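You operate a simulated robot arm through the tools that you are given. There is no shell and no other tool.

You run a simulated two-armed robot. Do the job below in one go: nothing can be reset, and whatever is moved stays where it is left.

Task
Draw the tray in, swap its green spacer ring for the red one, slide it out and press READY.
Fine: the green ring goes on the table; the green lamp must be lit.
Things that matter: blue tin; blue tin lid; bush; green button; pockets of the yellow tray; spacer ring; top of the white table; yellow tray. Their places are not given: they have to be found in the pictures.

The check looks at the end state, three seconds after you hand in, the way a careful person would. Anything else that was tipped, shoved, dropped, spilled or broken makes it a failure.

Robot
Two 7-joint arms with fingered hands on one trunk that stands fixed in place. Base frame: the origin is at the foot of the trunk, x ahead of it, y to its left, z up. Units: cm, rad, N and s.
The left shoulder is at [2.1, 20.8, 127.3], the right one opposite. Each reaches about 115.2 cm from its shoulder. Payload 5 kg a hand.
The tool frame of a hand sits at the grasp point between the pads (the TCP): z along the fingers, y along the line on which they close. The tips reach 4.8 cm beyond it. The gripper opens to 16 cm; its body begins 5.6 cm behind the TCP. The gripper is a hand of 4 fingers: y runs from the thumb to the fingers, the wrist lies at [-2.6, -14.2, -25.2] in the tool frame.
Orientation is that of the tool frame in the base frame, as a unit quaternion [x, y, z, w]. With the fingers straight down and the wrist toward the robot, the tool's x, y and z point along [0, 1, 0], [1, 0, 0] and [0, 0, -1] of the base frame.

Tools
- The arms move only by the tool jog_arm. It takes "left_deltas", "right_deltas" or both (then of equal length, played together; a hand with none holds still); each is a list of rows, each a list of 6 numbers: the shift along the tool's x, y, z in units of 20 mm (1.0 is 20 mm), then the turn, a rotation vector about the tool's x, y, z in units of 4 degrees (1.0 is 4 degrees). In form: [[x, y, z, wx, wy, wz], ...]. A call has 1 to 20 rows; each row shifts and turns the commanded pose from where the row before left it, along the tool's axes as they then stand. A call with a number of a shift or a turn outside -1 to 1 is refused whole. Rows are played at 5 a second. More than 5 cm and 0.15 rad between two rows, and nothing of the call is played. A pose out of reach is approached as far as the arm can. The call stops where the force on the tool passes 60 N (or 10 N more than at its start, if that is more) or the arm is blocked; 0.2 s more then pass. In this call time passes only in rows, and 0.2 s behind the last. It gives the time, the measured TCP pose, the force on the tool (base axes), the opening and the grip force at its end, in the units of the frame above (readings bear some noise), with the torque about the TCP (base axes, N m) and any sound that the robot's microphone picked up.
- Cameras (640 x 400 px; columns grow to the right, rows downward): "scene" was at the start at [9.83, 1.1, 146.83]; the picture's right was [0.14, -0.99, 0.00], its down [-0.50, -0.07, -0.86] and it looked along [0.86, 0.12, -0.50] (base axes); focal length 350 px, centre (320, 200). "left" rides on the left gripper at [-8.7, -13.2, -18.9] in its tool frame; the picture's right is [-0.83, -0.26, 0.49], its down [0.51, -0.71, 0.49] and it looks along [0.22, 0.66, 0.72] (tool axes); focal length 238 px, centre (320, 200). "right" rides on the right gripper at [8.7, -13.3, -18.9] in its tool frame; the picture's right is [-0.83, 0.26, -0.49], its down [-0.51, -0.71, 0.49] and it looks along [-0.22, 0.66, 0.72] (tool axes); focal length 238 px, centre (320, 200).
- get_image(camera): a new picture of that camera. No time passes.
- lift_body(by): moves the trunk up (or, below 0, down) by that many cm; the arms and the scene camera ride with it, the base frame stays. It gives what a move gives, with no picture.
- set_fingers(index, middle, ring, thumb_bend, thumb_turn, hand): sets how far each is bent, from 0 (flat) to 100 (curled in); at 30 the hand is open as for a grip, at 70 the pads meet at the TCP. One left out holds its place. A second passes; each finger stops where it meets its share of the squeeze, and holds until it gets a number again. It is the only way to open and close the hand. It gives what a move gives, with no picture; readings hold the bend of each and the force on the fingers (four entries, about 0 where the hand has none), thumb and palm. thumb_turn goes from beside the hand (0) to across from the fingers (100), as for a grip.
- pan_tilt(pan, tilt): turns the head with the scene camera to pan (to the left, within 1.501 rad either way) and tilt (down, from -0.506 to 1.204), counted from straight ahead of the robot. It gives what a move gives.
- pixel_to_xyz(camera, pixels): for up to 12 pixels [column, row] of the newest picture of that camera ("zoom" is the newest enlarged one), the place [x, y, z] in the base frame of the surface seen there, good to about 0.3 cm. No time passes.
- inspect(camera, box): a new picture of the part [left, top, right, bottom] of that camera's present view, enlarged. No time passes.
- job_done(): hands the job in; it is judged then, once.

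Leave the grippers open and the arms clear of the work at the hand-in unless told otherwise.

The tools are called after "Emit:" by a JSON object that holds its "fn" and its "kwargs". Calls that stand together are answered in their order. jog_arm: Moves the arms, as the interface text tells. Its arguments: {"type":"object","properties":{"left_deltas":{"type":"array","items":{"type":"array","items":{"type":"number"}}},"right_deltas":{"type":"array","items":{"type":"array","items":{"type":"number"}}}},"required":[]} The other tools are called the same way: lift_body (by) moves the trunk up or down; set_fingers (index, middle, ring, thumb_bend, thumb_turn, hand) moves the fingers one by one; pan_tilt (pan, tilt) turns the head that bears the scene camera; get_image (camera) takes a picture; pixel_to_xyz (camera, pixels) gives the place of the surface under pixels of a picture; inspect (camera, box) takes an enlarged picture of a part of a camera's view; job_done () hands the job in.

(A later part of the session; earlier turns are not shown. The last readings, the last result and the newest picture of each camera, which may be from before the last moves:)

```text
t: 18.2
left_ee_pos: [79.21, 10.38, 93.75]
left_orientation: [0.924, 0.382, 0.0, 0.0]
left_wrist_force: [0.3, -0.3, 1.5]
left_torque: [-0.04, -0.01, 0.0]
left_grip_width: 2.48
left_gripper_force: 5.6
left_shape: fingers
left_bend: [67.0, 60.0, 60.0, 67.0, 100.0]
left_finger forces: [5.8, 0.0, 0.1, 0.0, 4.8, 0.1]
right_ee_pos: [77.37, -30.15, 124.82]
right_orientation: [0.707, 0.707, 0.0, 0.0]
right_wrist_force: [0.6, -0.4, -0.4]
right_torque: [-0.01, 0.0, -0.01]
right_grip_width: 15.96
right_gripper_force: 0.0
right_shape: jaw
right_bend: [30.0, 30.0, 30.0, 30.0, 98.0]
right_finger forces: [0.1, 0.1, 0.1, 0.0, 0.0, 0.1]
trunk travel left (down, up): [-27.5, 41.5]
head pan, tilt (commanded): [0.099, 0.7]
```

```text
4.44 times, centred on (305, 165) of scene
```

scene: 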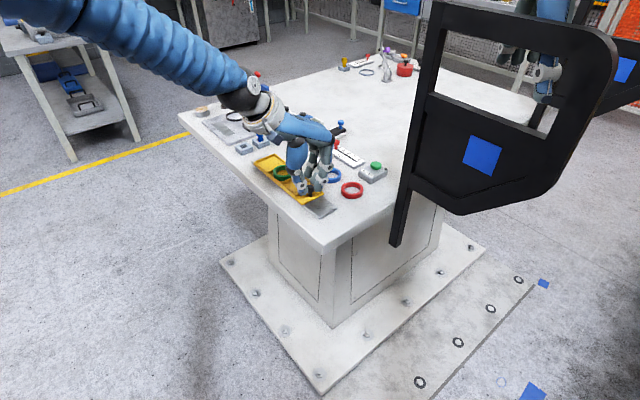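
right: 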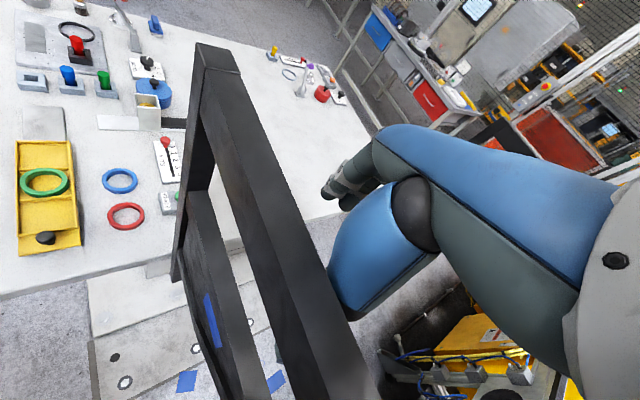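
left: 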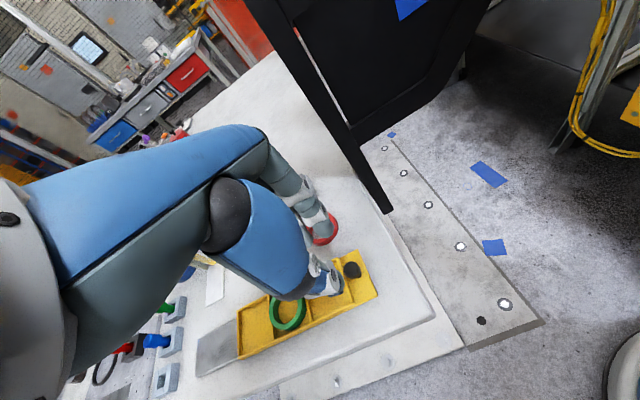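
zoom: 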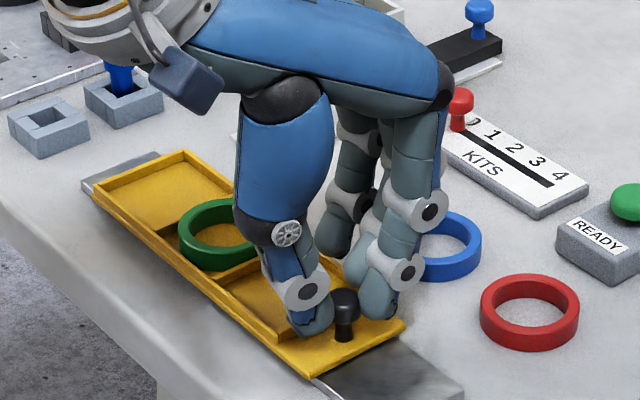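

The tray slid about 7.6 cm; the plate now shows at the near end, so it is a rail with two stops. I go on slowly until the far stop.

Emit:
{"fn": "jog_arm", "kwargs": {"left_deltas": [[0.3, 0, 0, 0, 0, 0], [0.3, 0, 0, 0, 0, 0], [0.3, 0, 0, 0, 0, 0], [0.25, 0, 0, 0, 0, 0], [0.25, 0, 0, 0, 0, 0]]}}

Emit:
{"fn": "inspect", "kwargs": {"camera": "scene", "box": [240, 120, 370, 210]}}

```text
t: 19.4
left_ee_pos: [81.0, 12.12, 93.9]
left_orientation: [0.924, 0.382, -0.001, -0.001]
left_wrist_force: [-9.2, -8.4, 2.7]
left_torque: [-0.34, 0.33, -0.06]
left_grip_width: 2.47
left_gripper_force: 7.5
left_shape: fingers
left_bend: [67.0, 60.0, 60.0, 67.0, 100.0]
left_finger forces: [10.2, 0.0, 0.1, 0.0, 5.4, 0.0]
right_ee_pos: [77.25, -30.35, 124.8]
right_orientation: [0.707, 0.707, 0.0, 0.001]
right_wrist_force: [-0.2, 0.2, 0.4]
right_torque: [0.01, 0.01, -0.02]
right_grip_width: 15.97
right_gripper_force: 0.0
right_shape: jaw
right_bend: [30.0, 30.0, 30.0, 30.0, 98.0]
right_finger forces: [0.1, 0.0, 0.1, 0.0, 0.0, 0.0]
trunk travel left (down, up): [-27.5, 41.5]
head pan, tilt (commanded): [0.099, 0.7]
```

```text
4.44 times, centred on (305, 165) of scene
```

zoom: 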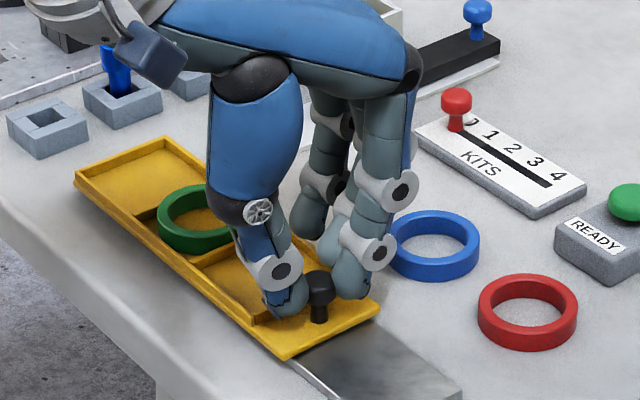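

The tray reached the inner stop (12 N). I ease back a little, release the knob and rise.

Emit:
{"fn": "jog_arm", "kwargs": {"left_deltas": [[-0.2, 0, 0, 0, 0, 0]]}}

Emit:
{"fn": "set_fingers", "kwargs": {"hand": "left", "index": 60, "thumb_bend": 60}}

Emit:
{"fn": "jog_arm", "kwargs": {"left_deltas": [[0, 0, -0.5, 0, 0, 0], [0, 0, -0.8, 0, 0, 0], [0, 0, -0.8, 0, 0, 0], [0, 0, -0.8, 0, 0, 0], [0, 0, -0.8, 0, 0, 0]]}}

Emit:
{"fn": "get_image", "kwargs": {"camera": "scene"}}

Emit:
{"fn": "inspect", "kwargs": {"camera": "scene", "box": [240, 120, 370, 210]}}

```text
t: 19.8
left_ee_pos: [80.95, 12.16, 93.87]
left_orientation: [0.923, 0.384, 0.0, 0.0]
left_wrist_force: [-4.9, -6.0, 2.8]
left_torque: [-0.25, 0.19, -0.06]
left_grip_width: 2.52
left_gripper_force: 6.6
left_shape: fingers
left_bend: [67.0, 60.0, 60.0, 67.0, 100.0]
left_finger forces: [8.8, 0.0, 0.0, 0.0, 4.6, 0.0]
right_ee_pos: [77.42, -30.12, 124.8]
right_orientation: [0.708, 0.707, 0.0, -0.001]
right_wrist_force: [1.3, -0.2, -0.4]
right_torque: [0.02, 0.02, 0.02]
right_grip_width: 15.96
right_gripper_force: 0.0
right_shape: jaw
right_bend: [30.0, 30.0, 30.0, 30.0, 98.0]
right_finger forces: [0.0, 0.0, 0.0, 0.0, 0.0, 0.1]
trunk travel left (down, up): [-27.5, 41.5]
head pan, tilt (commanded): [0.099, 0.7]
```

```text
t: 20.8
left_ee_pos: [81.06, 12.09, 93.84]
left_orientation: [0.924, 0.382, 0.0, 0.0]
left_wrist_force: [0.3, 0.4, 0.2]
left_torque: [0.02, 0.01, -0.01]
left_grip_width: 5.07
left_gripper_force: 0.1
left_shape: fingers
left_bend: [60.0, 60.0, 60.0, 60.0, 100.0]
left_finger forces: [0.0, 0.0, 0.1, 0.0, 0.0, 0.1]
right_ee_pos: [77.34, -30.1, 124.87]
right_orientation: [0.707, 0.707, 0.001, 0.0]
right_wrist_force: [-0.3, 0.7, 0.4]
right_torque: [0.02, -0.02, -0.02]
right_grip_width: 15.95
right_gripper_force: 0.2
right_shape: jaw
right_bend: [30.0, 30.0, 30.0, 30.0, 98.0]
right_finger forces: [0.0, 0.0, 0.0, 0.0, 0.1, 0.0]
trunk travel left (down, up): [-27.5, 41.5]
head pan, tilt (commanded): [0.099, 0.7]
```

```text
t: 22.0
left_ee_pos: [80.94, 12.16, 101.26]
left_orientation: [0.924, 0.383, 0.0, -0.001]
left_wrist_force: [-1.0, -0.7, 0.1]
left_torque: [0.0, -0.1, -0.01]
left_grip_width: 5.06
left_gripper_force: 0.0
left_shape: fingers
left_bend: [60.0, 60.0, 60.0, 60.0, 100.0]
left_finger forces: [0.0, 0.1, 0.1, 0.0, 0.0, 0.0]
right_ee_pos: [77.38, -30.09, 124.89]
right_orientation: [0.707, 0.707, 0.001, -0.001]
right_wrist_force: [-0.1, 0.5, 1.0]
right_torque: [0.0, -0.04, -0.03]
right_grip_width: 15.95
right_gripper_force: 0.1
right_shape: jaw
right_bend: [30.0, 30.0, 30.0, 30.0, 98.0]
right_finger forces: [0.1, 0.0, 0.0, 0.0, 0.1, 0.1]
trunk travel left (down, up): [-27.5, 41.5]
head pan, tilt (commanded): [0.099, 0.7]
```

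```text
taken
```

scene: 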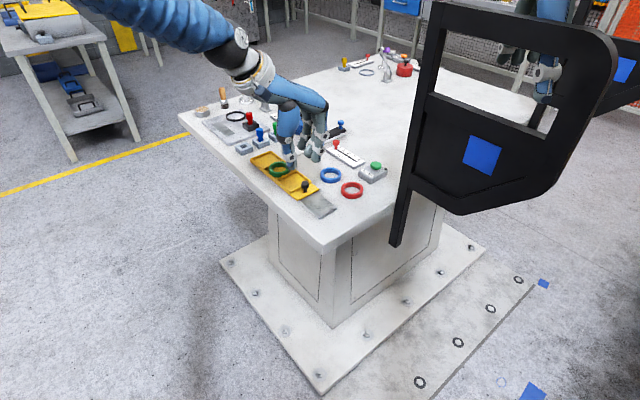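

```text
4.44 times, centred on (305, 165) of scene
```

zoom: 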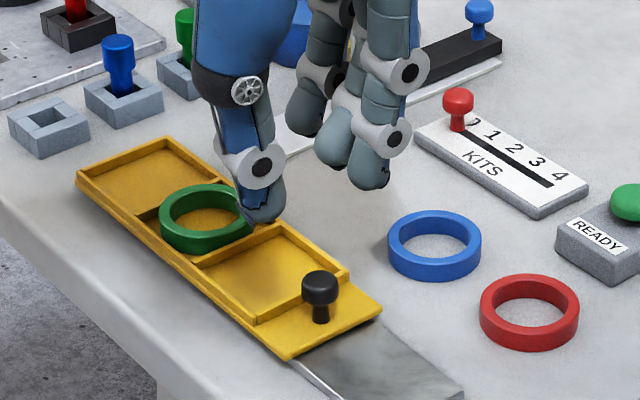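

The tray is at the inner stop and the hand is clear above it. I measure the green ring and the pocket walls.

Emit:
{"fn": "pixel_to_xyz", "kwargs": {"camera": "zoom", "pixels": [[162, 220], [205, 187], [203, 238], [203, 222], [195, 262], [276, 224], [142, 218], [78, 180], [165, 138], [348, 272], [258, 322], [319, 285]]}}

```text
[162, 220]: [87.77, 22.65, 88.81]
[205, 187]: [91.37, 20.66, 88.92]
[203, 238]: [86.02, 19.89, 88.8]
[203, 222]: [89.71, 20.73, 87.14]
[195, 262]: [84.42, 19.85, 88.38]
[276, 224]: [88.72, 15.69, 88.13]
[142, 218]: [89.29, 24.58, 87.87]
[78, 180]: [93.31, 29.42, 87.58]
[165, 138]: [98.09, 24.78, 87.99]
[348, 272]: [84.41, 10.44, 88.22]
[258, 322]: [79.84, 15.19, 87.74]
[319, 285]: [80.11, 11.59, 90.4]
```

Green ring centre ≈(88.7,20.2), top 88.9, walls ≈88.1. I'll turn the hand another 45° (closing along the robot's y, so I see the grip from the side), go above the ring and rise a little.

Emit:
{"fn": "jog_arm", "kwargs": {"left_deltas": [[0, 0, -0.2, 0, 0, 0.9375], [0, 0, -0.2, 0, 0, 0.9375], [0, 0, -0.2, 0, 0, 0.9375], [0, 0, -0.2, 0, 0, 0.9375], [0, 0, -0.2, 0, 0, 0.9375], [0, 0, 0, 0, 0, 0.9375], [0, 0, 0, 0, 0, 0.9375], [0, 0, 0, 0, 0, 0.9375], [0, 0, 0, 0, 0, 0.9375], [0, 0, 0, 0, 0, 0.9375], [0, 0, 0, 0, 0, 0.9375], [0, 0, 0, 0, 0, 0.9375]]}}

Emit:
{"fn": "set_fingers", "kwargs": {"hand": "left", "index": 55, "middle": 100, "ring": 100, "thumb_bend": 55}}

Emit:
{"fn": "get_image", "kwargs": {"camera": "scene"}}

Emit:
{"fn": "inspect", "kwargs": {"camera": "scene", "box": [250, 100, 380, 210]}}

```text
t: 24.6
left_ee_pos: [81.03, 11.97, 103.23]
left_orientation: [1.0, -0.001, -0.001, 0.0]
left_wrist_force: [-0.5, 0.3, -0.6]
left_torque: [0.02, 0.02, -0.01]
left_grip_width: 5.03
left_gripper_force: 0.1
left_shape: fingers
left_bend: [60.0, 60.0, 60.0, 60.0, 100.0]
left_finger forces: [0.1, 0.0, 0.0, 0.1, 0.0, 0.0]
right_ee_pos: [77.38, -30.1, 124.79]
right_orientation: [0.707, 0.707, 0.0, -0.001]
right_wrist_force: [-0.1, 0.4, 0.2]
right_torque: [0.03, -0.01, 0.01]
right_grip_width: 15.96
right_gripper_force: 0.1
right_shape: jaw
right_bend: [30.0, 30.0, 30.0, 30.0, 98.0]
right_finger forces: [0.0, 0.1, 0.0, 0.0, 0.0, 0.0]
trunk travel left (down, up): [-27.5, 41.5]
head pan, tilt (commanded): [0.099, 0.7]
```

```text
t: 25.6
left_ee_pos: [80.98, 12.16, 103.15]
left_orientation: [1.0, 0.0, 0.0, 0.001]
left_wrist_force: [-0.7, -0.4, -0.2]
left_torque: [-0.02, 0.0, 0.0]
left_grip_width: 7.09
left_gripper_force: 0.1
left_shape: fingers
left_bend: [55.0, 100.0, 100.0, 55.0, 100.0]
left_finger forces: [0.0, 0.1, 0.0, 0.0, 0.1, 0.0]
right_ee_pos: [77.29, -30.15, 124.83]
right_orientation: [0.707, 0.707, 0.0, 0.001]
right_wrist_force: [-0.3, -0.3, 0.4]
right_torque: [-0.02, 0.04, -0.01]
right_grip_width: 15.97
right_gripper_force: 0.1
right_shape: jaw
right_bend: [30.0, 30.0, 30.0, 30.0, 98.0]
right_finger forces: [0.0, 0.0, 0.0, 0.0, 0.0, 0.0]
trunk travel left (down, up): [-27.5, 41.5]
head pan, tilt (commanded): [0.099, 0.7]
```

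```text
taken
```

scene: 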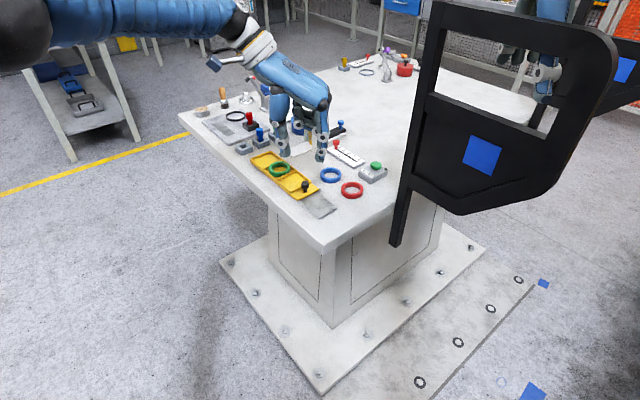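

```text
3.64 times, centred on (315, 155) of scene
```

zoom: 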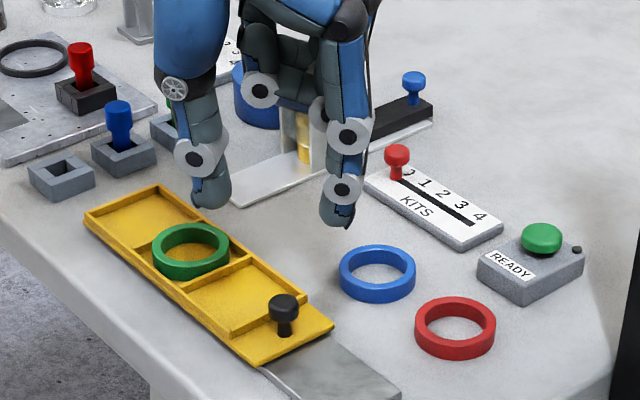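

Good side view: thumb and index hang down, the other fingers are curled up. I measure their tips.

Emit:
{"fn": "pixel_to_xyz", "kwargs": {"camera": "zoom", "pixels": [[212, 206], [212, 195], [226, 190], [200, 203], [337, 224], [335, 212], [324, 205], [350, 220], [290, 105], [262, 125]]}}

```text
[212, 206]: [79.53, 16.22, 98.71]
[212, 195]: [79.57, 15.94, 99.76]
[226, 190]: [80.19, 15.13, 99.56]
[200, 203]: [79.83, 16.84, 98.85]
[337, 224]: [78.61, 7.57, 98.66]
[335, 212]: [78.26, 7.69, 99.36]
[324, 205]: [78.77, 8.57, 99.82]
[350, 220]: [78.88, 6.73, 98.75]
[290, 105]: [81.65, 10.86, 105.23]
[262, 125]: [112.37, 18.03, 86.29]
```

I go above the green ring so that it lies midway between thumb and index: TCP to (89.75,20.45,97).

Emit:
{"fn": "jog_arm", "kwargs": {"left_deltas": [[0.877, -0.829, 0, 0, 0, 0], [0.877, -0.829, 0, 0, 0, 0], [0.877, -0.829, 0, 0, 0, 0], [0.877, -0.829, 0, 0, 0, 0], [0.877, -0.829, 0, 0, 0, 0], [0, 0, 0.75, 0, 0, 0], [0, 0, 0.75, 0, 0, 0], [0, 0, 0.75, 0, 0, 0], [0, 0, 0.75, 0, 0, 0]]}}

Emit:
{"fn": "inspect", "kwargs": {"camera": "scene", "box": [230, 100, 340, 190]}}

Emit:
{"fn": "get_image", "kwargs": {"camera": "left"}}

```text
t: 27.6
left_ee_pos: [85.36, 19.11, 97.67]
left_orientation: [1.0, 0.0, 0.0, 0.0]
left_wrist_force: [0.4, 0.0, 1.6]
left_torque: [0.01, 0.07, 0.01]
left_grip_width: 7.07
left_gripper_force: 0.1
left_shape: fingers
left_bend: [55.0, 100.0, 100.0, 55.0, 100.0]
left_finger forces: [0.1, 0.0, 0.0, 0.0, 0.0, 0.0]
left hand out of reach, approached as far as the arm can: row 3, 4, 5
right_ee_pos: [77.41, -30.06, 124.76]
right_orientation: [0.708, 0.707, 0.0, -0.001]
right_wrist_force: [0.5, -0.4, 0.3]
right_torque: [-0.02, 0.02, -0.01]
right_grip_width: 15.96
right_gripper_force: 0.0
right_shape: jaw
right_bend: [30.0, 30.0, 30.0, 30.0, 98.0]
right_finger forces: [0.0, 0.0, 0.1, 0.0, 0.0, 0.0]
trunk travel left (down, up): [-27.5, 41.5]
head pan, tilt (commanded): [0.099, 0.7]
```

```text
4.44 times, centred on (285, 145) of scene
```

zoom: 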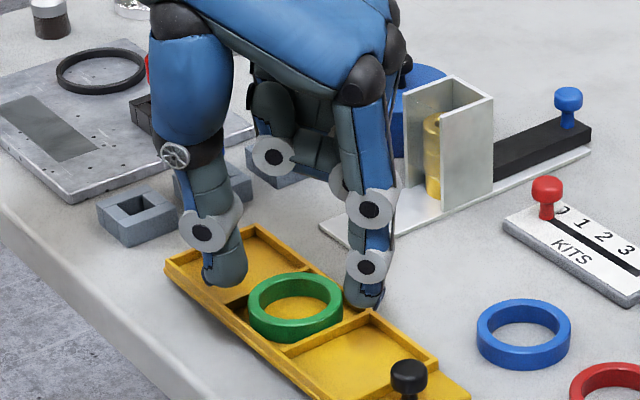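

```text
taken
```

left: 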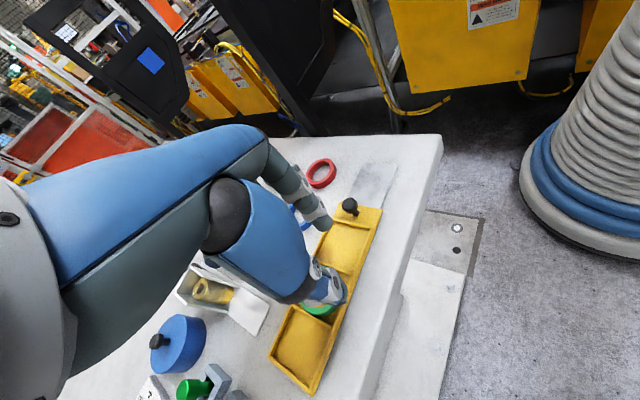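

Yaw −90° is out of reach there (needed x 89.75, got 85.4). I turn back to −45°, rising slightly, which keeps the wrist nearer.

Emit:
{"fn": "jog_arm", "kwargs": {"left_deltas": [[0, 0, -0.3, 0, 0, -0.9375], [0, 0, -0.3, 0, 0, -0.9375], [0, 0, -0.3, 0, 0, -0.9375], [0, 0, -0.3, 0, 0, -0.9375], [0, 0, -0.3, 0, 0, -0.9375], [0, 0, 0, 0, 0, -0.9375], [0, 0, 0, 0, 0, -0.9375], [0, 0, 0, 0, 0, -0.9375], [0, 0, 0, 0, 0, -0.9375], [0, 0, 0, 0, 0, -0.9375], [0, 0, 0, 0, 0, -0.9375], [0, 0, 0, 0, 0, -0.9375]]}}

Emit:
{"fn": "inspect", "kwargs": {"camera": "scene", "box": [230, 100, 350, 190]}}

```text
t: 30.2
left_ee_pos: [85.3, 19.06, 100.91]
left_orientation: [0.924, 0.383, 0.0, 0.0]
left_wrist_force: [-0.6, -0.3, 0.8]
left_torque: [0.03, 0.01, 0.01]
left_grip_width: 7.08
left_gripper_force: 0.1
left_shape: fingers
left_bend: [55.0, 100.0, 100.0, 55.0, 100.0]
left_finger forces: [0.1, 0.1, 0.1, 0.1, 0.0, 0.1]
right_ee_pos: [77.35, -30.11, 124.8]
right_orientation: [0.707, 0.708, 0.001, 0.0]
right_wrist_force: [-0.4, -0.2, 0.0]
right_torque: [0.04, -0.02, -0.04]
right_grip_width: 15.96
right_gripper_force: 0.1
right_shape: jaw
right_bend: [30.0, 30.0, 30.0, 30.0, 98.0]
right_finger forces: [0.0, 0.1, 0.0, 0.1, 0.1, 0.1]
trunk travel left (down, up): [-27.5, 41.5]
head pan, tilt (commanded): [0.099, 0.7]
```

```text
4.44 times, centred on (290, 145) of scene
```

zoom: 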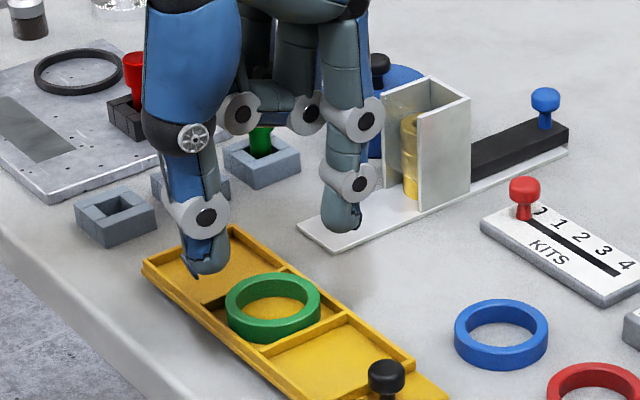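

Now the whole green ring is visible. I measure it once more, along with thumb/index tips.

Emit:
{"fn": "pixel_to_xyz", "kwargs": {"camera": "zoom", "pixels": [[228, 298], [319, 293], [273, 275], [272, 325], [208, 270], [225, 255], [345, 228], [327, 210], [360, 215], [272, 305]]}}

```text
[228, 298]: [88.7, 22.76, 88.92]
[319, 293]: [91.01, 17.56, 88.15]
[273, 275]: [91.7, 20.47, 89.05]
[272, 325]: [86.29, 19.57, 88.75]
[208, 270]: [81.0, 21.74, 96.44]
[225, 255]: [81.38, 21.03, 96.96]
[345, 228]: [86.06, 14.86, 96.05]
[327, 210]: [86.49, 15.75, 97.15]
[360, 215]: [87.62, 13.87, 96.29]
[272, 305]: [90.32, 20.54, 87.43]
```

Ring centre ≈(88.95,20.1). I move TCP to (89.5,21.0) and down to z≈95.3.

Emit:
{"fn": "jog_arm", "kwargs": {"left_deltas": [[0.723, 0.267, 0, 0, 0, 0], [0.723, 0.267, 0, 0, 0, 0], [0.723, 0.267, 0, 0, 0, 0], [0, 0, 0.7, 0, 0, 0], [0, 0, 0.7, 0, 0, 0], [0, 0, 0.7, 0, 0, 0], [0, 0, 0.7, 0, 0, 0]]}}

Emit:
{"fn": "inspect", "kwargs": {"camera": "scene", "box": [240, 110, 340, 190]}}

Emit:
{"fn": "inspect", "kwargs": {"camera": "left", "box": [220, 180, 420, 330]}}

```text
t: 31.8
left_ee_pos: [89.65, 21.07, 95.0]
left_orientation: [0.924, 0.383, 0.001, -0.001]
left_wrist_force: [-0.2, -0.2, 0.1]
left_torque: [-0.02, 0.06, -0.01]
left_grip_width: 7.11
left_gripper_force: 0.1
left_shape: fingers
left_bend: [55.0, 100.0, 100.0, 55.0, 100.0]
left_finger forces: [0.1, 0.0, 0.0, 0.0, 0.0, 0.0]
right_ee_pos: [77.49, -30.1, 124.8]
right_orientation: [0.707, 0.707, 0.0, -0.001]
right_wrist_force: [-0.4, -0.1, -0.8]
right_torque: [0.01, 0.04, 0.03]
right_grip_width: 15.96
right_gripper_force: 0.0
right_shape: jaw
right_bend: [30.0, 30.0, 30.0, 30.0, 98.0]
right_finger forces: [0.0, 0.0, 0.0, 0.0, 0.1, 0.0]
trunk travel left (down, up): [-27.5, 41.5]
head pan, tilt (commanded): [0.099, 0.7]
```

```text
5.00 times, centred on (290, 150) of scene
```

zoom: 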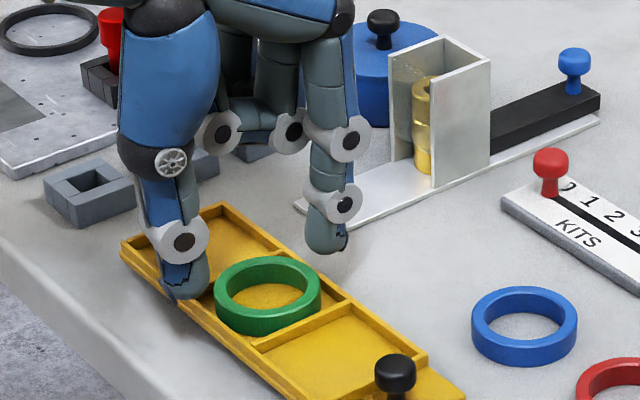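

```text
2.67 times, centred on (320, 255) of left
```

zoom: 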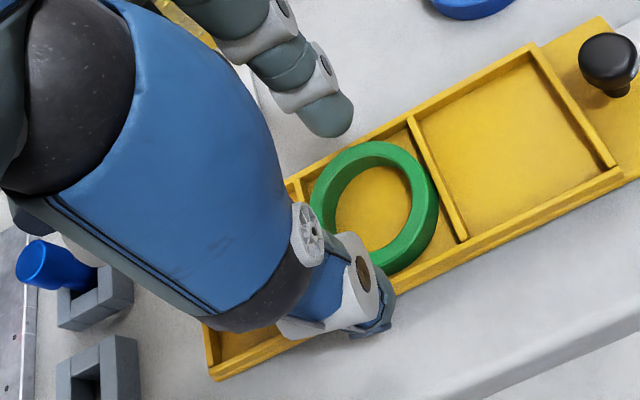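

I check alignment with depth measurements in the left zoom picture: index tip (325,125), thumb tip (375,315), ring rim points.

Emit:
{"fn": "pixel_to_xyz", "kwargs": {"camera": "zoom", "pixels": [[325, 130], [345, 120], [315, 110], [385, 315], [390, 295], [375, 325], [375, 148], [432, 205], [385, 262], [318, 190], [375, 205], [360, 270]]}}

Emit:
{"fn": "inspect", "kwargs": {"camera": "scene", "box": [255, 135, 325, 190]}}

```text
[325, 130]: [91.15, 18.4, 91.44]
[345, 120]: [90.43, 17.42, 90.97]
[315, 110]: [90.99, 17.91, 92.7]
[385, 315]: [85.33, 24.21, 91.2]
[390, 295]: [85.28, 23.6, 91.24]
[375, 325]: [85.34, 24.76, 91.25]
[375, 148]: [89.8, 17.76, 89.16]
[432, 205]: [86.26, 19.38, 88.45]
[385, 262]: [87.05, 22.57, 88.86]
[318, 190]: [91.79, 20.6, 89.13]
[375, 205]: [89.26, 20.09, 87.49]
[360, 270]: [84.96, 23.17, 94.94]
```

```text
7.27 times, centred on (290, 162) of scene
```

zoom: 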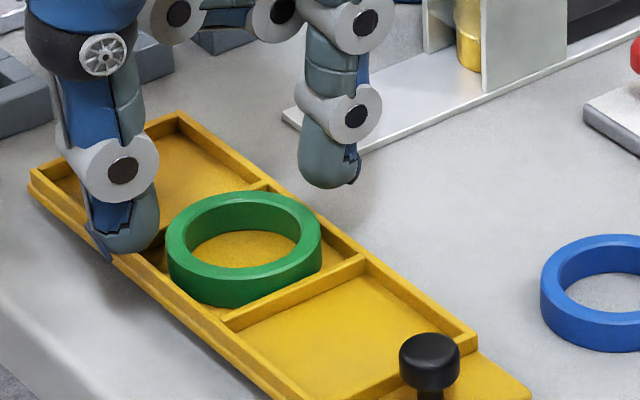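

Ring centre relative to the tool is (−1.3,0.1); I shift −0.25 cm along tool x and descend to z≈93.3, watching forces.

Emit:
{"fn": "jog_arm", "kwargs": {"left_deltas": [[-0.125, 0, 0.3, 0, 0, 0], [0, 0, 0.3, 0, 0, 0], [0, 0, 0.25, 0, 0, 0], [0, 0, 0.1, 0, 0, 0]]}}

Emit:
{"fn": "inspect", "kwargs": {"camera": "scene", "box": [255, 135, 325, 190]}}

```text
t: 32.8
left_ee_pos: [89.39, 20.75, 93.36]
left_orientation: [0.924, 0.383, 0.001, 0.001]
left_wrist_force: [-0.3, -0.7, 4.0]
left_torque: [-0.14, -0.09, 0.0]
left_grip_width: 7.11
left_gripper_force: 1.9
left_shape: fingers
left_bend: [55.0, 100.0, 100.0, 55.0, 100.0]
left_finger forces: [4.1, 0.1, 0.1, 0.1, 0.0, 0.0]
right_ee_pos: [77.29, -29.99, 124.92]
right_orientation: [0.707, 0.707, 0.0, -0.001]
right_wrist_force: [0.3, 0.2, 0.6]
right_torque: [0.0, -0.01, 0.0]
right_grip_width: 15.97
right_gripper_force: 0.0
right_shape: jaw
right_bend: [30.0, 30.0, 30.0, 30.0, 98.0]
right_finger forces: [0.1, 0.1, 0.0, 0.0, 0.0, 0.1]
trunk travel left (down, up): [-27.5, 41.5]
head pan, tilt (commanded): [0.099, 0.7]
```

```text
7.27 times, centred on (290, 162) of scene
```

zoom: 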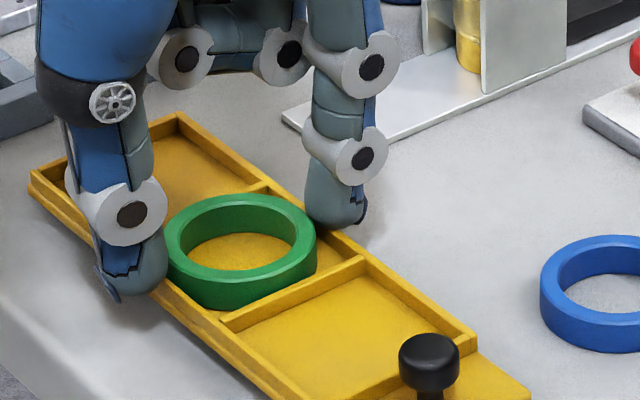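

The index rests lightly on the right wall (4 N). I lift 0.15 cm and close thumb and index on the ring.

Emit:
{"fn": "jog_arm", "kwargs": {"left_deltas": [[0, 0, -0.07, 0, 0, 0]]}}

Emit:
{"fn": "set_fingers", "kwargs": {"hand": "left", "index": 66, "thumb_bend": 66}}

Emit:
{"fn": "inspect", "kwargs": {"camera": "scene", "box": [255, 135, 325, 190]}}

Emit:
{"fn": "inspect", "kwargs": {"camera": "left", "box": [220, 180, 420, 330]}}

```text
t: 33.2
left_ee_pos: [89.36, 20.88, 93.48]
left_orientation: [0.924, 0.383, 0.0, 0.0]
left_wrist_force: [0.7, -0.2, 2.0]
left_torque: [-0.14, -0.13, 0.02]
left_grip_width: 7.12
left_gripper_force: 1.2
left_shape: fingers
left_bend: [55.0, 100.0, 100.0, 55.0, 100.0]
left_finger forces: [2.7, 0.0, 0.1, 0.0, 0.1, 0.1]
right_ee_pos: [77.42, -30.1, 124.77]
right_orientation: [0.708, 0.707, 0.0, 0.0]
right_wrist_force: [0.2, 0.4, 0.1]
right_torque: [-0.03, 0.0, 0.01]
right_grip_width: 15.96
right_gripper_force: 0.0
right_shape: jaw
right_bend: [30.0, 30.0, 30.0, 30.0, 98.0]
right_finger forces: [0.0, 0.0, 0.1, 0.0, 0.1, 0.0]
trunk travel left (down, up): [-27.5, 41.5]
head pan, tilt (commanded): [0.099, 0.7]
```

```text
t: 34.2
left_ee_pos: [89.39, 20.7, 93.61]
left_orientation: [0.924, 0.383, 0.0, 0.0]
left_wrist_force: [3.5, -5.5, 15.8]
left_torque: [0.0, 0.07, 0.05]
left_grip_width: 4.74
left_gripper_force: 12.3
left_shape: fingers
left_bend: [58.0, 100.0, 100.0, 65.0, 100.0]
left_finger forces: [10.4, 0.0, 0.0, 0.1, 15.4, 0.1]
right_ee_pos: [77.19, -30.17, 124.93]
right_orientation: [0.708, 0.706, 0.001, 0.0]
right_wrist_force: [0.4, -0.7, 0.6]
right_torque: [0.0, 0.0, -0.05]
right_grip_width: 15.96
right_gripper_force: 0.1
right_shape: jaw
right_bend: [30.0, 30.0, 30.0, 30.0, 98.0]
right_finger forces: [0.0, 0.0, 0.0, 0.0, 0.1, 0.0]
trunk travel left (down, up): [-27.5, 41.5]
head pan, tilt (commanded): [0.099, 0.7]
```

```text
7.27 times, centred on (290, 162) of scene
```

zoom: 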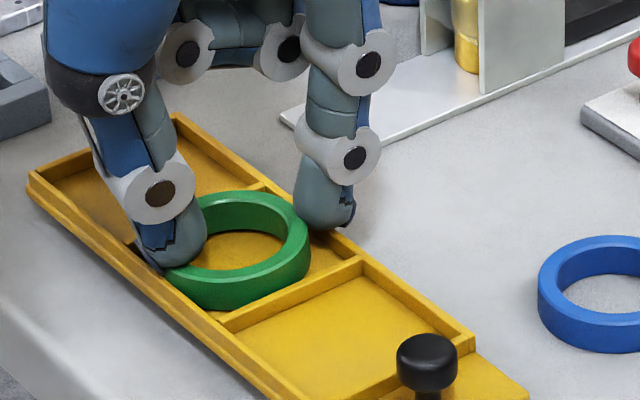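

```text
2.67 times, centred on (320, 255) of left
```

zoom: 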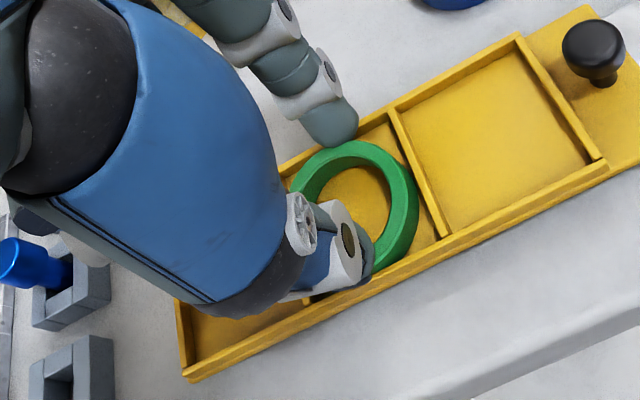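

The thumb rode up on the ring's top (15 N, force pushing up): its tip is ~0.7 cm shorter than the index. I reopen, rise, and will tilt the hand so the thumb goes lower.

Emit:
{"fn": "set_fingers", "kwargs": {"hand": "left", "index": 55, "thumb_bend": 55}}

Emit:
{"fn": "jog_arm", "kwargs": {"left_deltas": [[0, 0, -0.5, 0, 0, 0], [0, 0, -0.5, 0, 0, 0]]}}

Emit:
{"fn": "inspect", "kwargs": {"camera": "scene", "box": [255, 135, 325, 190]}}

```text
t: 35.2
left_ee_pos: [89.42, 20.67, 93.7]
left_orientation: [0.924, 0.383, 0.001, 0.0]
left_wrist_force: [7.8, -6.9, 22.9]
left_torque: [0.18, 0.07, -0.02]
left_grip_width: 5.5
left_gripper_force: 11.7
left_shape: fingers
left_bend: [55.0, 100.0, 100.0, 62.0, 100.0]
left_finger forces: [0.1, 0.1, 0.0, 0.1, 23.5, 0.1]
right_ee_pos: [77.19, -30.23, 124.84]
right_orientation: [0.707, 0.707, -0.001, 0.0]
right_wrist_force: [0.3, 1.2, -0.1]
right_torque: [0.01, 0.0, 0.0]
right_grip_width: 15.97
right_gripper_force: 0.0
right_shape: jaw
right_bend: [30.0, 30.0, 30.0, 30.0, 98.0]
right_finger forces: [0.0, 0.0, 0.0, 0.0, 0.1, 0.0]
trunk travel left (down, up): [-27.5, 41.5]
head pan, tilt (commanded): [0.099, 0.7]
```

```text
t: 35.8
left_ee_pos: [89.2, 20.79, 95.28]
left_orientation: [0.924, 0.382, -0.001, -0.002]
left_wrist_force: [-1.1, -1.1, 0.8]
left_torque: [0.06, -0.09, 0.0]
left_grip_width: 7.09
left_gripper_force: 0.1
left_shape: fingers
left_bend: [55.0, 100.0, 100.0, 55.0, 100.0]
left_finger forces: [0.1, 0.0, 0.1, 0.1, 0.1, 0.1]
right_ee_pos: [77.33, -30.11, 124.85]
right_orientation: [0.707, 0.707, 0.0, 0.001]
right_wrist_force: [0.1, -0.3, 1.4]
right_torque: [0.05, -0.08, 0.01]
right_grip_width: 15.95
right_gripper_force: 0.1
right_shape: jaw
right_bend: [30.0, 30.0, 30.0, 30.0, 98.0]
right_finger forces: [0.0, 0.0, 0.0, 0.0, 0.0, 0.0]
trunk travel left (down, up): [-27.5, 41.5]
head pan, tilt (commanded): [0.099, 0.7]
```

```text
7.27 times, centred on (290, 162) of scene
```

zoom: 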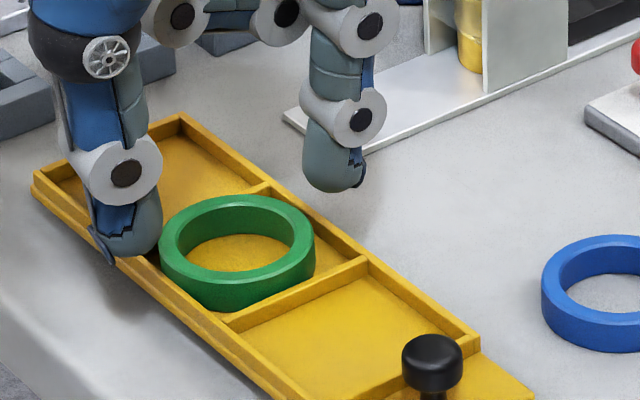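

At smaller bends the thumb tip hangs lower. I'll place the thumb (bend 55) right against the ring and close only the index. First I re-measure the ring.

Emit:
{"fn": "inspect", "kwargs": {"camera": "left", "box": [220, 180, 420, 330]}}

```text
2.67 times, centred on (320, 255) of left
```

zoom: 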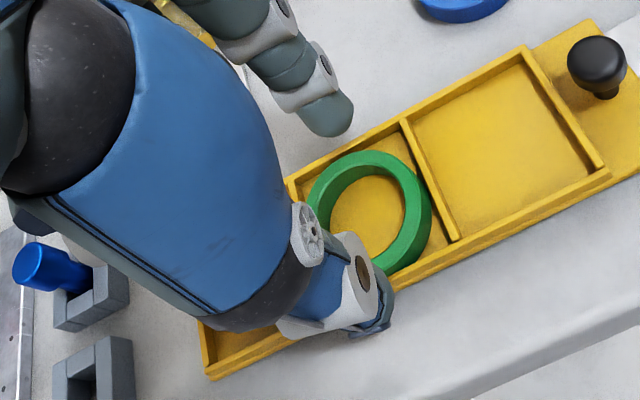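

Emit:
{"fn": "pixel_to_xyz", "kwargs": {"camera": "zoom", "pixels": [[368, 157], [426, 205], [385, 262], [312, 195], [362, 178], [412, 210], [332, 205], [325, 130], [405, 125], [455, 240], [295, 185], [600, 165]]}}

Emit:
{"fn": "inspect", "kwargs": {"camera": "scene", "box": [255, 135, 325, 190]}}

Emit:
{"fn": "pixel_to_xyz", "kwargs": {"camera": "zoom", "pixels": [[162, 240], [313, 235], [237, 198], [236, 280], [180, 240], [295, 235], [120, 250], [135, 252], [155, 225], [330, 188], [307, 170], [360, 175]]}}

```text
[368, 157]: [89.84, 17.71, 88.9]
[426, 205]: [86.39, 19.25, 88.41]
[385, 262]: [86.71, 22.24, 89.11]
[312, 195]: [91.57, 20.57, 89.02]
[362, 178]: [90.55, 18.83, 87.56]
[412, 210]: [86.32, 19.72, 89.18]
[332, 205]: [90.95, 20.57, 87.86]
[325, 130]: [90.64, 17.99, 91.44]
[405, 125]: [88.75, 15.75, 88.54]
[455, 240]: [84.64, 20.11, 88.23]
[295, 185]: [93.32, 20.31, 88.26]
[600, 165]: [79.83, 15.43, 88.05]
```

```text
7.27 times, centred on (290, 162) of scene
```

zoom: 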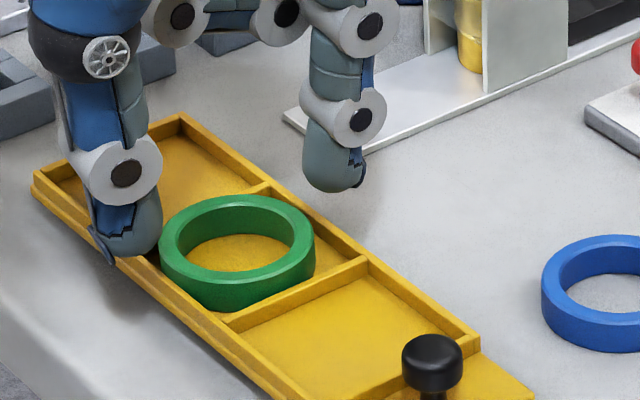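

```text
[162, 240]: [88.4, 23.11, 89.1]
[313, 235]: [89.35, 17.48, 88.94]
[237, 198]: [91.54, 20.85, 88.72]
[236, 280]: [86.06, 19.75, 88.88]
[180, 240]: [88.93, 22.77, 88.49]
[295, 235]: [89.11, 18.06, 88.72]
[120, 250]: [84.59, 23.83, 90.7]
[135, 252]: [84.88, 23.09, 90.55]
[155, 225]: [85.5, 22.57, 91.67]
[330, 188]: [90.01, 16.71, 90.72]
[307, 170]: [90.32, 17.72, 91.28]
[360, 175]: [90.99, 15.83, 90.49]
```

I need the exact tip places. I zoom further on the thumb and index tips in the scene view.

Emit:
{"fn": "inspect", "kwargs": {"camera": "scene", "box": [262, 145, 310, 175]}}

Emit:
{"fn": "pixel_to_xyz", "kwargs": {"camera": "zoom", "pixels": [[60, 150], [100, 150], [140, 150], [165, 150], [60, 120], [150, 110], [400, 60], [430, 60], [460, 60], [400, 90], [430, 90], [460, 90]]}}

```text
13.33 times, centred on (286, 160) of scene
```

zoom: 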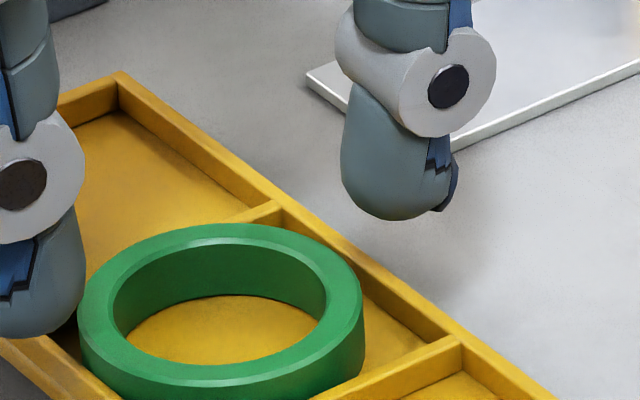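

```text
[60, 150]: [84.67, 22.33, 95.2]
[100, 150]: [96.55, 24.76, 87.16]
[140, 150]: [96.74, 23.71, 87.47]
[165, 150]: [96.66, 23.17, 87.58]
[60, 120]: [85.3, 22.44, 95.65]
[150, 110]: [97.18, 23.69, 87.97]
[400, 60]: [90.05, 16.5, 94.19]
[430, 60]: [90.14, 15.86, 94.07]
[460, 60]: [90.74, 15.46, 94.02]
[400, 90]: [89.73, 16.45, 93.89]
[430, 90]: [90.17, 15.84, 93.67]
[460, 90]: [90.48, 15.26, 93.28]
```

Emit:
{"fn": "pixel_to_xyz", "kwargs": {"camera": "zoom", "pixels": [[346, 165], [370, 165], [395, 165], [420, 165], [360, 195], [395, 195], [425, 195], [395, 216], [445, 185], [455, 180], [345, 145], [385, 140]]}}

Emit:
{"fn": "pixel_to_xyz", "kwargs": {"camera": "zoom", "pixels": [[82, 265], [60, 265], [40, 265], [80, 290], [60, 300], [30, 300], [40, 335], [70, 315], [10, 330], [82, 315], [358, 320], [215, 227]]}}

```text
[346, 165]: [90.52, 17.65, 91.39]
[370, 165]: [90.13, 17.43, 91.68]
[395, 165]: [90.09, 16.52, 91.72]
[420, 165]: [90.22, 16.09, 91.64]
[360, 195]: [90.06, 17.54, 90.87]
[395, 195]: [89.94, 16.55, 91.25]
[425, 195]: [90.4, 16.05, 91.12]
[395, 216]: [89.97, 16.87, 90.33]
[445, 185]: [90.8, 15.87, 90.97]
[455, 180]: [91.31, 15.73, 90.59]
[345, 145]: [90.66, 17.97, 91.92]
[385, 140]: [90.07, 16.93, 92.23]
```

```text
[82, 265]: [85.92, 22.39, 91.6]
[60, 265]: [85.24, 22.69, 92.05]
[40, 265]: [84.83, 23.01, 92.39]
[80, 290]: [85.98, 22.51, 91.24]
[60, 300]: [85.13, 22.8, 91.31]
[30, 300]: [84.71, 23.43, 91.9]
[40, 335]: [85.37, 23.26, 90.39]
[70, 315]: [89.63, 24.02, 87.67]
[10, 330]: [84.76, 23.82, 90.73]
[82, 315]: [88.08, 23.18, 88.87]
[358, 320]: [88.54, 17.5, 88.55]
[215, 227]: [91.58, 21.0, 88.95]
```

Now the geometry is clear: index came down on the ring's rim. Tips reach 5.0 cm below TCP, gap midpoint at tool (−1.25,−0.28). I open the index a bit more, shift by (0.52,0.45) cm and descend to z≈93.2.

Emit:
{"fn": "set_fingers", "kwargs": {"hand": "left", "index": 52, "thumb_bend": 55}}

Emit:
{"fn": "jog_arm", "kwargs": {"left_deltas": [[0.26, 0.225, 0, 0, 0, 0], [0, 0, 0.4, 0, 0, 0], [0, 0, 0.35, 0, 0, 0], [0, 0, 0.2, 0, 0, 0], [0, 0, 0.08, 0, 0, 0]]}}

Emit:
{"fn": "inspect", "kwargs": {"camera": "scene", "box": [262, 140, 326, 180]}}

```text
t: 36.8
left_ee_pos: [89.27, 20.92, 95.44]
left_orientation: [0.924, 0.383, 0.0, 0.0]
left_wrist_force: [-0.6, 0.1, 0.4]
left_torque: [0.0, 0.03, 0.0]
left_grip_width: 7.64
left_gripper_force: 0.1
left_shape: fingers
left_bend: [52.0, 100.0, 100.0, 55.0, 100.0]
left_finger forces: [0.0, 0.0, 0.0, 0.0, 0.0, 0.0]
right_ee_pos: [77.32, -30.07, 124.8]
right_orientation: [0.707, 0.707, 0.0, 0.0]
right_wrist_force: [0.2, 0.2, 1.0]
right_torque: [0.03, 0.0, -0.06]
right_grip_width: 15.95
right_gripper_force: 0.0
right_shape: jaw
right_bend: [30.0, 30.0, 30.0, 30.0, 98.0]
right_finger forces: [0.0, 0.0, 0.0, 0.0, 0.0, 0.1]
trunk travel left (down, up): [-27.5, 41.5]
head pan, tilt (commanded): [0.099, 0.7]
```

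```text
t: 38.0
left_ee_pos: [90.05, 20.91, 93.44]
left_orientation: [0.924, 0.383, 0.0, 0.0]
left_wrist_force: [-0.1, 0.6, 0.1]
left_torque: [0.04, 0.05, 0.0]
left_grip_width: 7.72
left_gripper_force: 0.6
left_shape: fingers
left_bend: [52.0, 100.0, 100.0, 55.0, 100.0]
left_finger forces: [0.0, 0.0, 0.0, 0.0, 0.6, 0.1]
right_ee_pos: [77.27, -30.07, 124.84]
right_orientation: [0.706, 0.708, 0.0, 0.0]
right_wrist_force: [0.8, 0.2, 0.1]
right_torque: [0.01, 0.01, 0.01]
right_grip_width: 15.96
right_gripper_force: 0.1
right_shape: jaw
right_bend: [30.0, 30.0, 30.0, 30.0, 98.0]
right_finger forces: [0.0, 0.0, 0.0, 0.0, 0.0, 0.1]
trunk travel left (down, up): [-27.5, 41.5]
head pan, tilt (commanded): [0.099, 0.7]
```

```text
10.00 times, centred on (294, 160) of scene
```

zoom: 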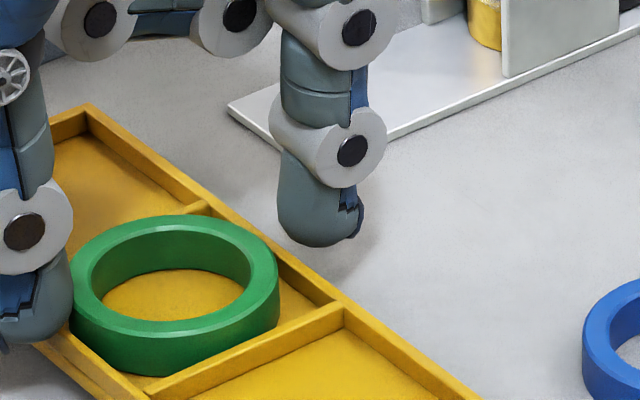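

Thumb just touches the ring's left side; the index is clear on the right. I check the tip heights against the wall top.

Emit:
{"fn": "pixel_to_xyz", "kwargs": {"camera": "zoom", "pixels": [[315, 244], [280, 215], [300, 240], [350, 235], [40, 335], [72, 300], [20, 343], [75, 285], [275, 290], [240, 240], [330, 300], [175, 217]]}}

```text
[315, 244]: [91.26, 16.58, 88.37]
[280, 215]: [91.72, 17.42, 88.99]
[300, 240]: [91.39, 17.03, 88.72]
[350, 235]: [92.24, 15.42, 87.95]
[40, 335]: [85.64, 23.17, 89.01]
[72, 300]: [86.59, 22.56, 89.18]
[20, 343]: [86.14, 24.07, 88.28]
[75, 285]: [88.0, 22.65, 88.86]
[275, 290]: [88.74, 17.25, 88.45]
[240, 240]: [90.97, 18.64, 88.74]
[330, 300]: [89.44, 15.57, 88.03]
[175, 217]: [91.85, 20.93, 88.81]
```

Tips are ~0.3 cm above the wall top. I lower another 0.2 cm, then close only the index.

Emit:
{"fn": "jog_arm", "kwargs": {"left_deltas": [[0, 0, 0.1, 0, 0, 0]]}}

Emit:
{"fn": "set_fingers", "kwargs": {"hand": "left", "index": 64}}

Emit:
{"fn": "inspect", "kwargs": {"camera": "scene", "box": [262, 140, 326, 180]}}

```text
t: 38.4
left_ee_pos: [90.06, 20.77, 93.2]
left_orientation: [0.924, 0.383, 0.0, 0.0]
left_wrist_force: [-0.7, 0.2, 3.1]
left_torque: [0.13, 0.1, -0.01]
left_grip_width: 7.7
left_gripper_force: 1.4
left_shape: fingers
left_bend: [52.0, 100.0, 100.0, 55.0, 100.0]
left_finger forces: [0.0, 0.0, 0.1, 0.0, 2.9, 0.0]
right_ee_pos: [77.26, -30.1, 124.77]
right_orientation: [0.707, 0.707, 0.0, 0.0]
right_wrist_force: [-0.5, -0.4, 0.5]
right_torque: [-0.02, -0.03, 0.01]
right_grip_width: 15.96
right_gripper_force: 0.1
right_shape: jaw
right_bend: [30.0, 30.0, 30.0, 30.0, 98.0]
right_finger forces: [0.1, 0.1, 0.0, 0.0, 0.0, 0.0]
trunk travel left (down, up): [-27.5, 41.5]
head pan, tilt (commanded): [0.099, 0.7]
```

```text
t: 39.4
left_ee_pos: [90.05, 20.66, 93.39]
left_orientation: [0.924, 0.383, 0.0, 0.0]
left_wrist_force: [6.3, -4.9, 13.6]
left_torque: [-0.66, -0.5, 0.09]
left_grip_width: 6.5
left_gripper_force: 10.2
left_shape: fingers
left_bend: [60.0, 100.0, 100.0, 54.0, 100.0]
left_finger forces: [19.2, 0.0, 0.0, 0.1, 1.6, 0.0]
right_ee_pos: [77.35, -30.27, 124.85]
right_orientation: [0.707, 0.707, -0.001, 0.0]
right_wrist_force: [0.7, 1.2, -1.0]
right_torque: [-0.02, -0.01, -0.01]
right_grip_width: 15.94
right_gripper_force: 0.0
right_shape: jaw
right_bend: [30.0, 30.0, 30.0, 30.0, 98.0]
right_finger forces: [0.0, 0.0, 0.0, 0.0, 0.0, 0.1]
trunk travel left (down, up): [-27.5, 41.5]
head pan, tilt (commanded): [0.099, 0.7]
```

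```text
10.00 times, centred on (294, 160) of scene
```

zoom: 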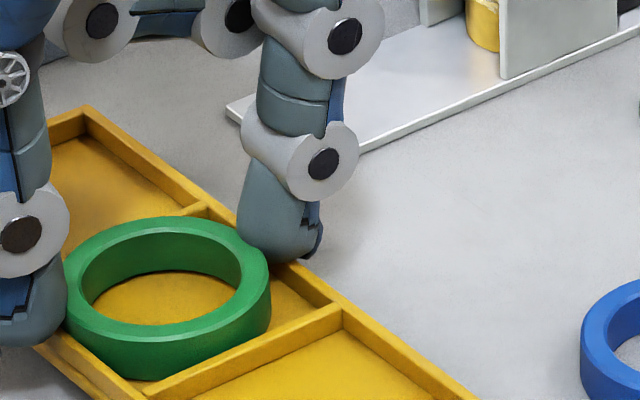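

The index caught the wall (19 N). I ease it open, raise 0.3 cm and close again.

Emit:
{"fn": "set_fingers", "kwargs": {"hand": "left", "index": 54}}

Emit:
{"fn": "jog_arm", "kwargs": {"left_deltas": [[0, 0, -0.15, 0, 0, 0]]}}

Emit:
{"fn": "set_fingers", "kwargs": {"hand": "left", "index": 64}}

Emit:
{"fn": "inspect", "kwargs": {"camera": "scene", "box": [262, 140, 326, 180]}}

```text
t: 40.4
left_ee_pos: [90.0, 20.9, 93.43]
left_orientation: [0.924, 0.383, 0.001, 0.0]
left_wrist_force: [-3.8, 3.0, 20.5]
left_torque: [-0.49, -0.19, -0.02]
left_grip_width: 6.61
left_gripper_force: 11.0
left_shape: fingers
left_bend: [58.0, 100.0, 100.0, 55.0, 100.0]
left_finger forces: [20.6, 0.1, 0.1, 0.0, 0.9, 0.0]
right_ee_pos: [77.2, -30.1, 124.89]
right_orientation: [0.707, 0.707, 0.001, 0.0]
right_wrist_force: [0.4, -0.2, -0.1]
right_torque: [0.02, 0.01, 0.01]
right_grip_width: 15.95
right_gripper_force: 0.1
right_shape: jaw
right_bend: [30.0, 30.0, 30.0, 30.0, 98.0]
right_finger forces: [0.1, 0.1, 0.0, 0.1, 0.1, 0.0]
trunk travel left (down, up): [-27.5, 41.5]
head pan, tilt (commanded): [0.099, 0.7]
```

```text
t: 40.8
left_ee_pos: [89.75, 20.97, 93.51]
left_orientation: [0.924, 0.383, 0.0, -0.001]
left_wrist_force: [-2.9, 2.9, 10.9]
left_torque: [-0.17, -0.09, -0.03]
left_grip_width: 6.64
left_gripper_force: 6.2
left_shape: fingers
left_bend: [58.0, 100.0, 100.0, 55.0, 100.0]
left_finger forces: [12.0, 0.0, 0.0, 0.0, 0.3, 0.0]
right_ee_pos: [77.42, -30.06, 124.9]
right_orientation: [0.707, 0.707, 0.001, 0.0]
right_wrist_force: [-0.3, -0.5, -0.1]
right_torque: [0.0, 0.06, -0.03]
right_grip_width: 15.95
right_gripper_force: 0.0
right_shape: jaw
right_bend: [30.0, 30.0, 30.0, 30.0, 98.0]
right_finger forces: [0.0, 0.0, 0.0, 0.0, 0.1, 0.1]
trunk travel left (down, up): [-27.5, 41.5]
head pan, tilt (commanded): [0.099, 0.7]
```

```text
t: 41.8
left_ee_pos: [90.08, 20.8, 93.56]
left_orientation: [0.924, 0.383, 0.0, 0.0]
left_wrist_force: [5.6, -5.3, 2.3]
left_torque: [-0.32, -0.25, 0.1]
left_grip_width: 6.46
left_gripper_force: 5.3
left_shape: fingers
left_bend: [59.0, 100.0, 100.0, 54.0, 100.0]
left_finger forces: [9.5, 0.0, 0.0, 0.1, 1.0, 0.0]
right_ee_pos: [77.31, -30.15, 124.65]
right_orientation: [0.707, 0.707, 0.0, 0.0]
right_wrist_force: [-0.8, -0.6, -0.1]
right_torque: [-0.03, -0.02, 0.02]
right_grip_width: 15.95
right_gripper_force: 0.0
right_shape: jaw
right_bend: [30.0, 30.0, 30.0, 30.0, 98.0]
right_finger forces: [0.1, 0.0, 0.0, 0.0, 0.1, 0.0]
trunk travel left (down, up): [-27.5, 41.5]
head pan, tilt (commanded): [0.099, 0.7]
```

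```text
10.00 times, centred on (294, 160) of scene
```

zoom: 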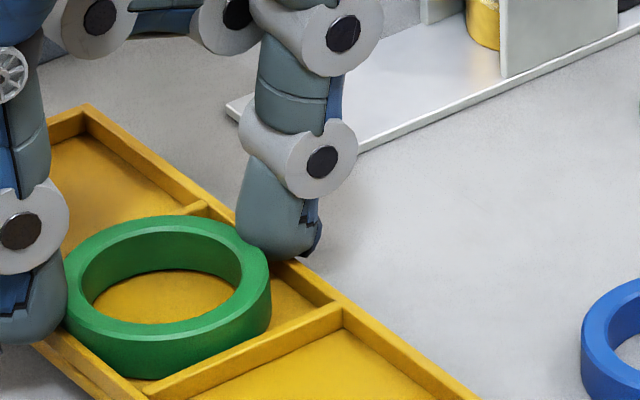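

The index now presses the ring toward the left wall; the thumb carries only 1 N. I close the thumb against it.

Emit:
{"fn": "set_fingers", "kwargs": {"hand": "left", "thumb_bend": 60}}

Emit:
{"fn": "inspect", "kwargs": {"camera": "scene", "box": [262, 140, 326, 180]}}

Emit:
{"fn": "inspect", "kwargs": {"camera": "left", "box": [260, 200, 380, 300]}}

```text
t: 42.8
left_ee_pos: [89.85, 21.0, 93.48]
left_orientation: [0.924, 0.383, 0.0, 0.0]
left_wrist_force: [-0.4, -0.2, 2.9]
left_torque: [-0.07, -0.01, 0.03]
left_grip_width: 6.29
left_gripper_force: 8.2
left_shape: fingers
left_bend: [59.0, 100.0, 100.0, 56.0, 100.0]
left_finger forces: [9.2, 0.0, 0.1, 0.0, 6.3, 0.0]
right_ee_pos: [77.27, -30.03, 124.81]
right_orientation: [0.708, 0.707, 0.0, 0.0]
right_wrist_force: [-0.1, 0.2, 0.1]
right_torque: [-0.04, 0.01, 0.02]
right_grip_width: 15.95
right_gripper_force: 0.0
right_shape: jaw
right_bend: [30.0, 30.0, 30.0, 30.0, 98.0]
right_finger forces: [0.2, 0.0, 0.1, 0.1, 0.1, 0.0]
trunk travel left (down, up): [-27.5, 41.5]
head pan, tilt (commanded): [0.099, 0.7]
```

```text
10.00 times, centred on (294, 160) of scene
```

zoom: 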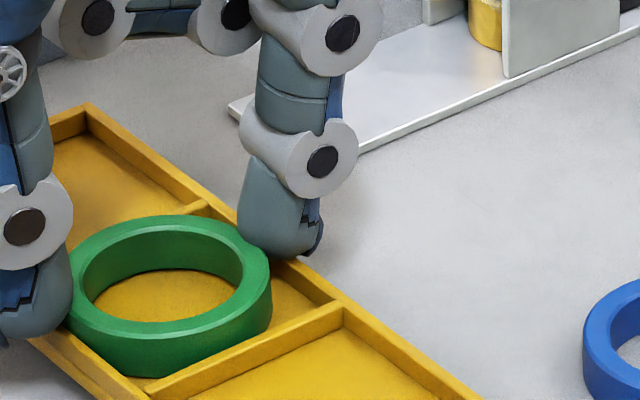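

```text
4.00 times, centred on (320, 250) of left
```

zoom: 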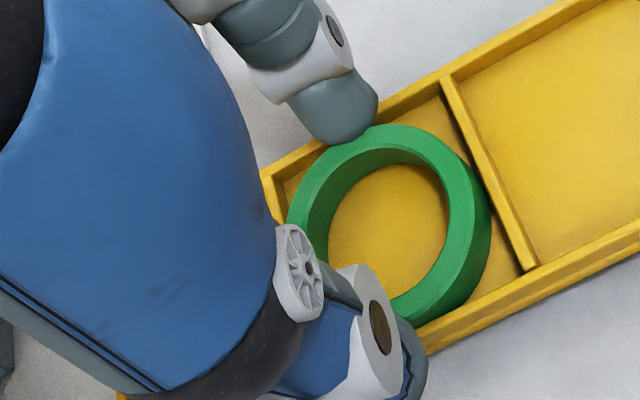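

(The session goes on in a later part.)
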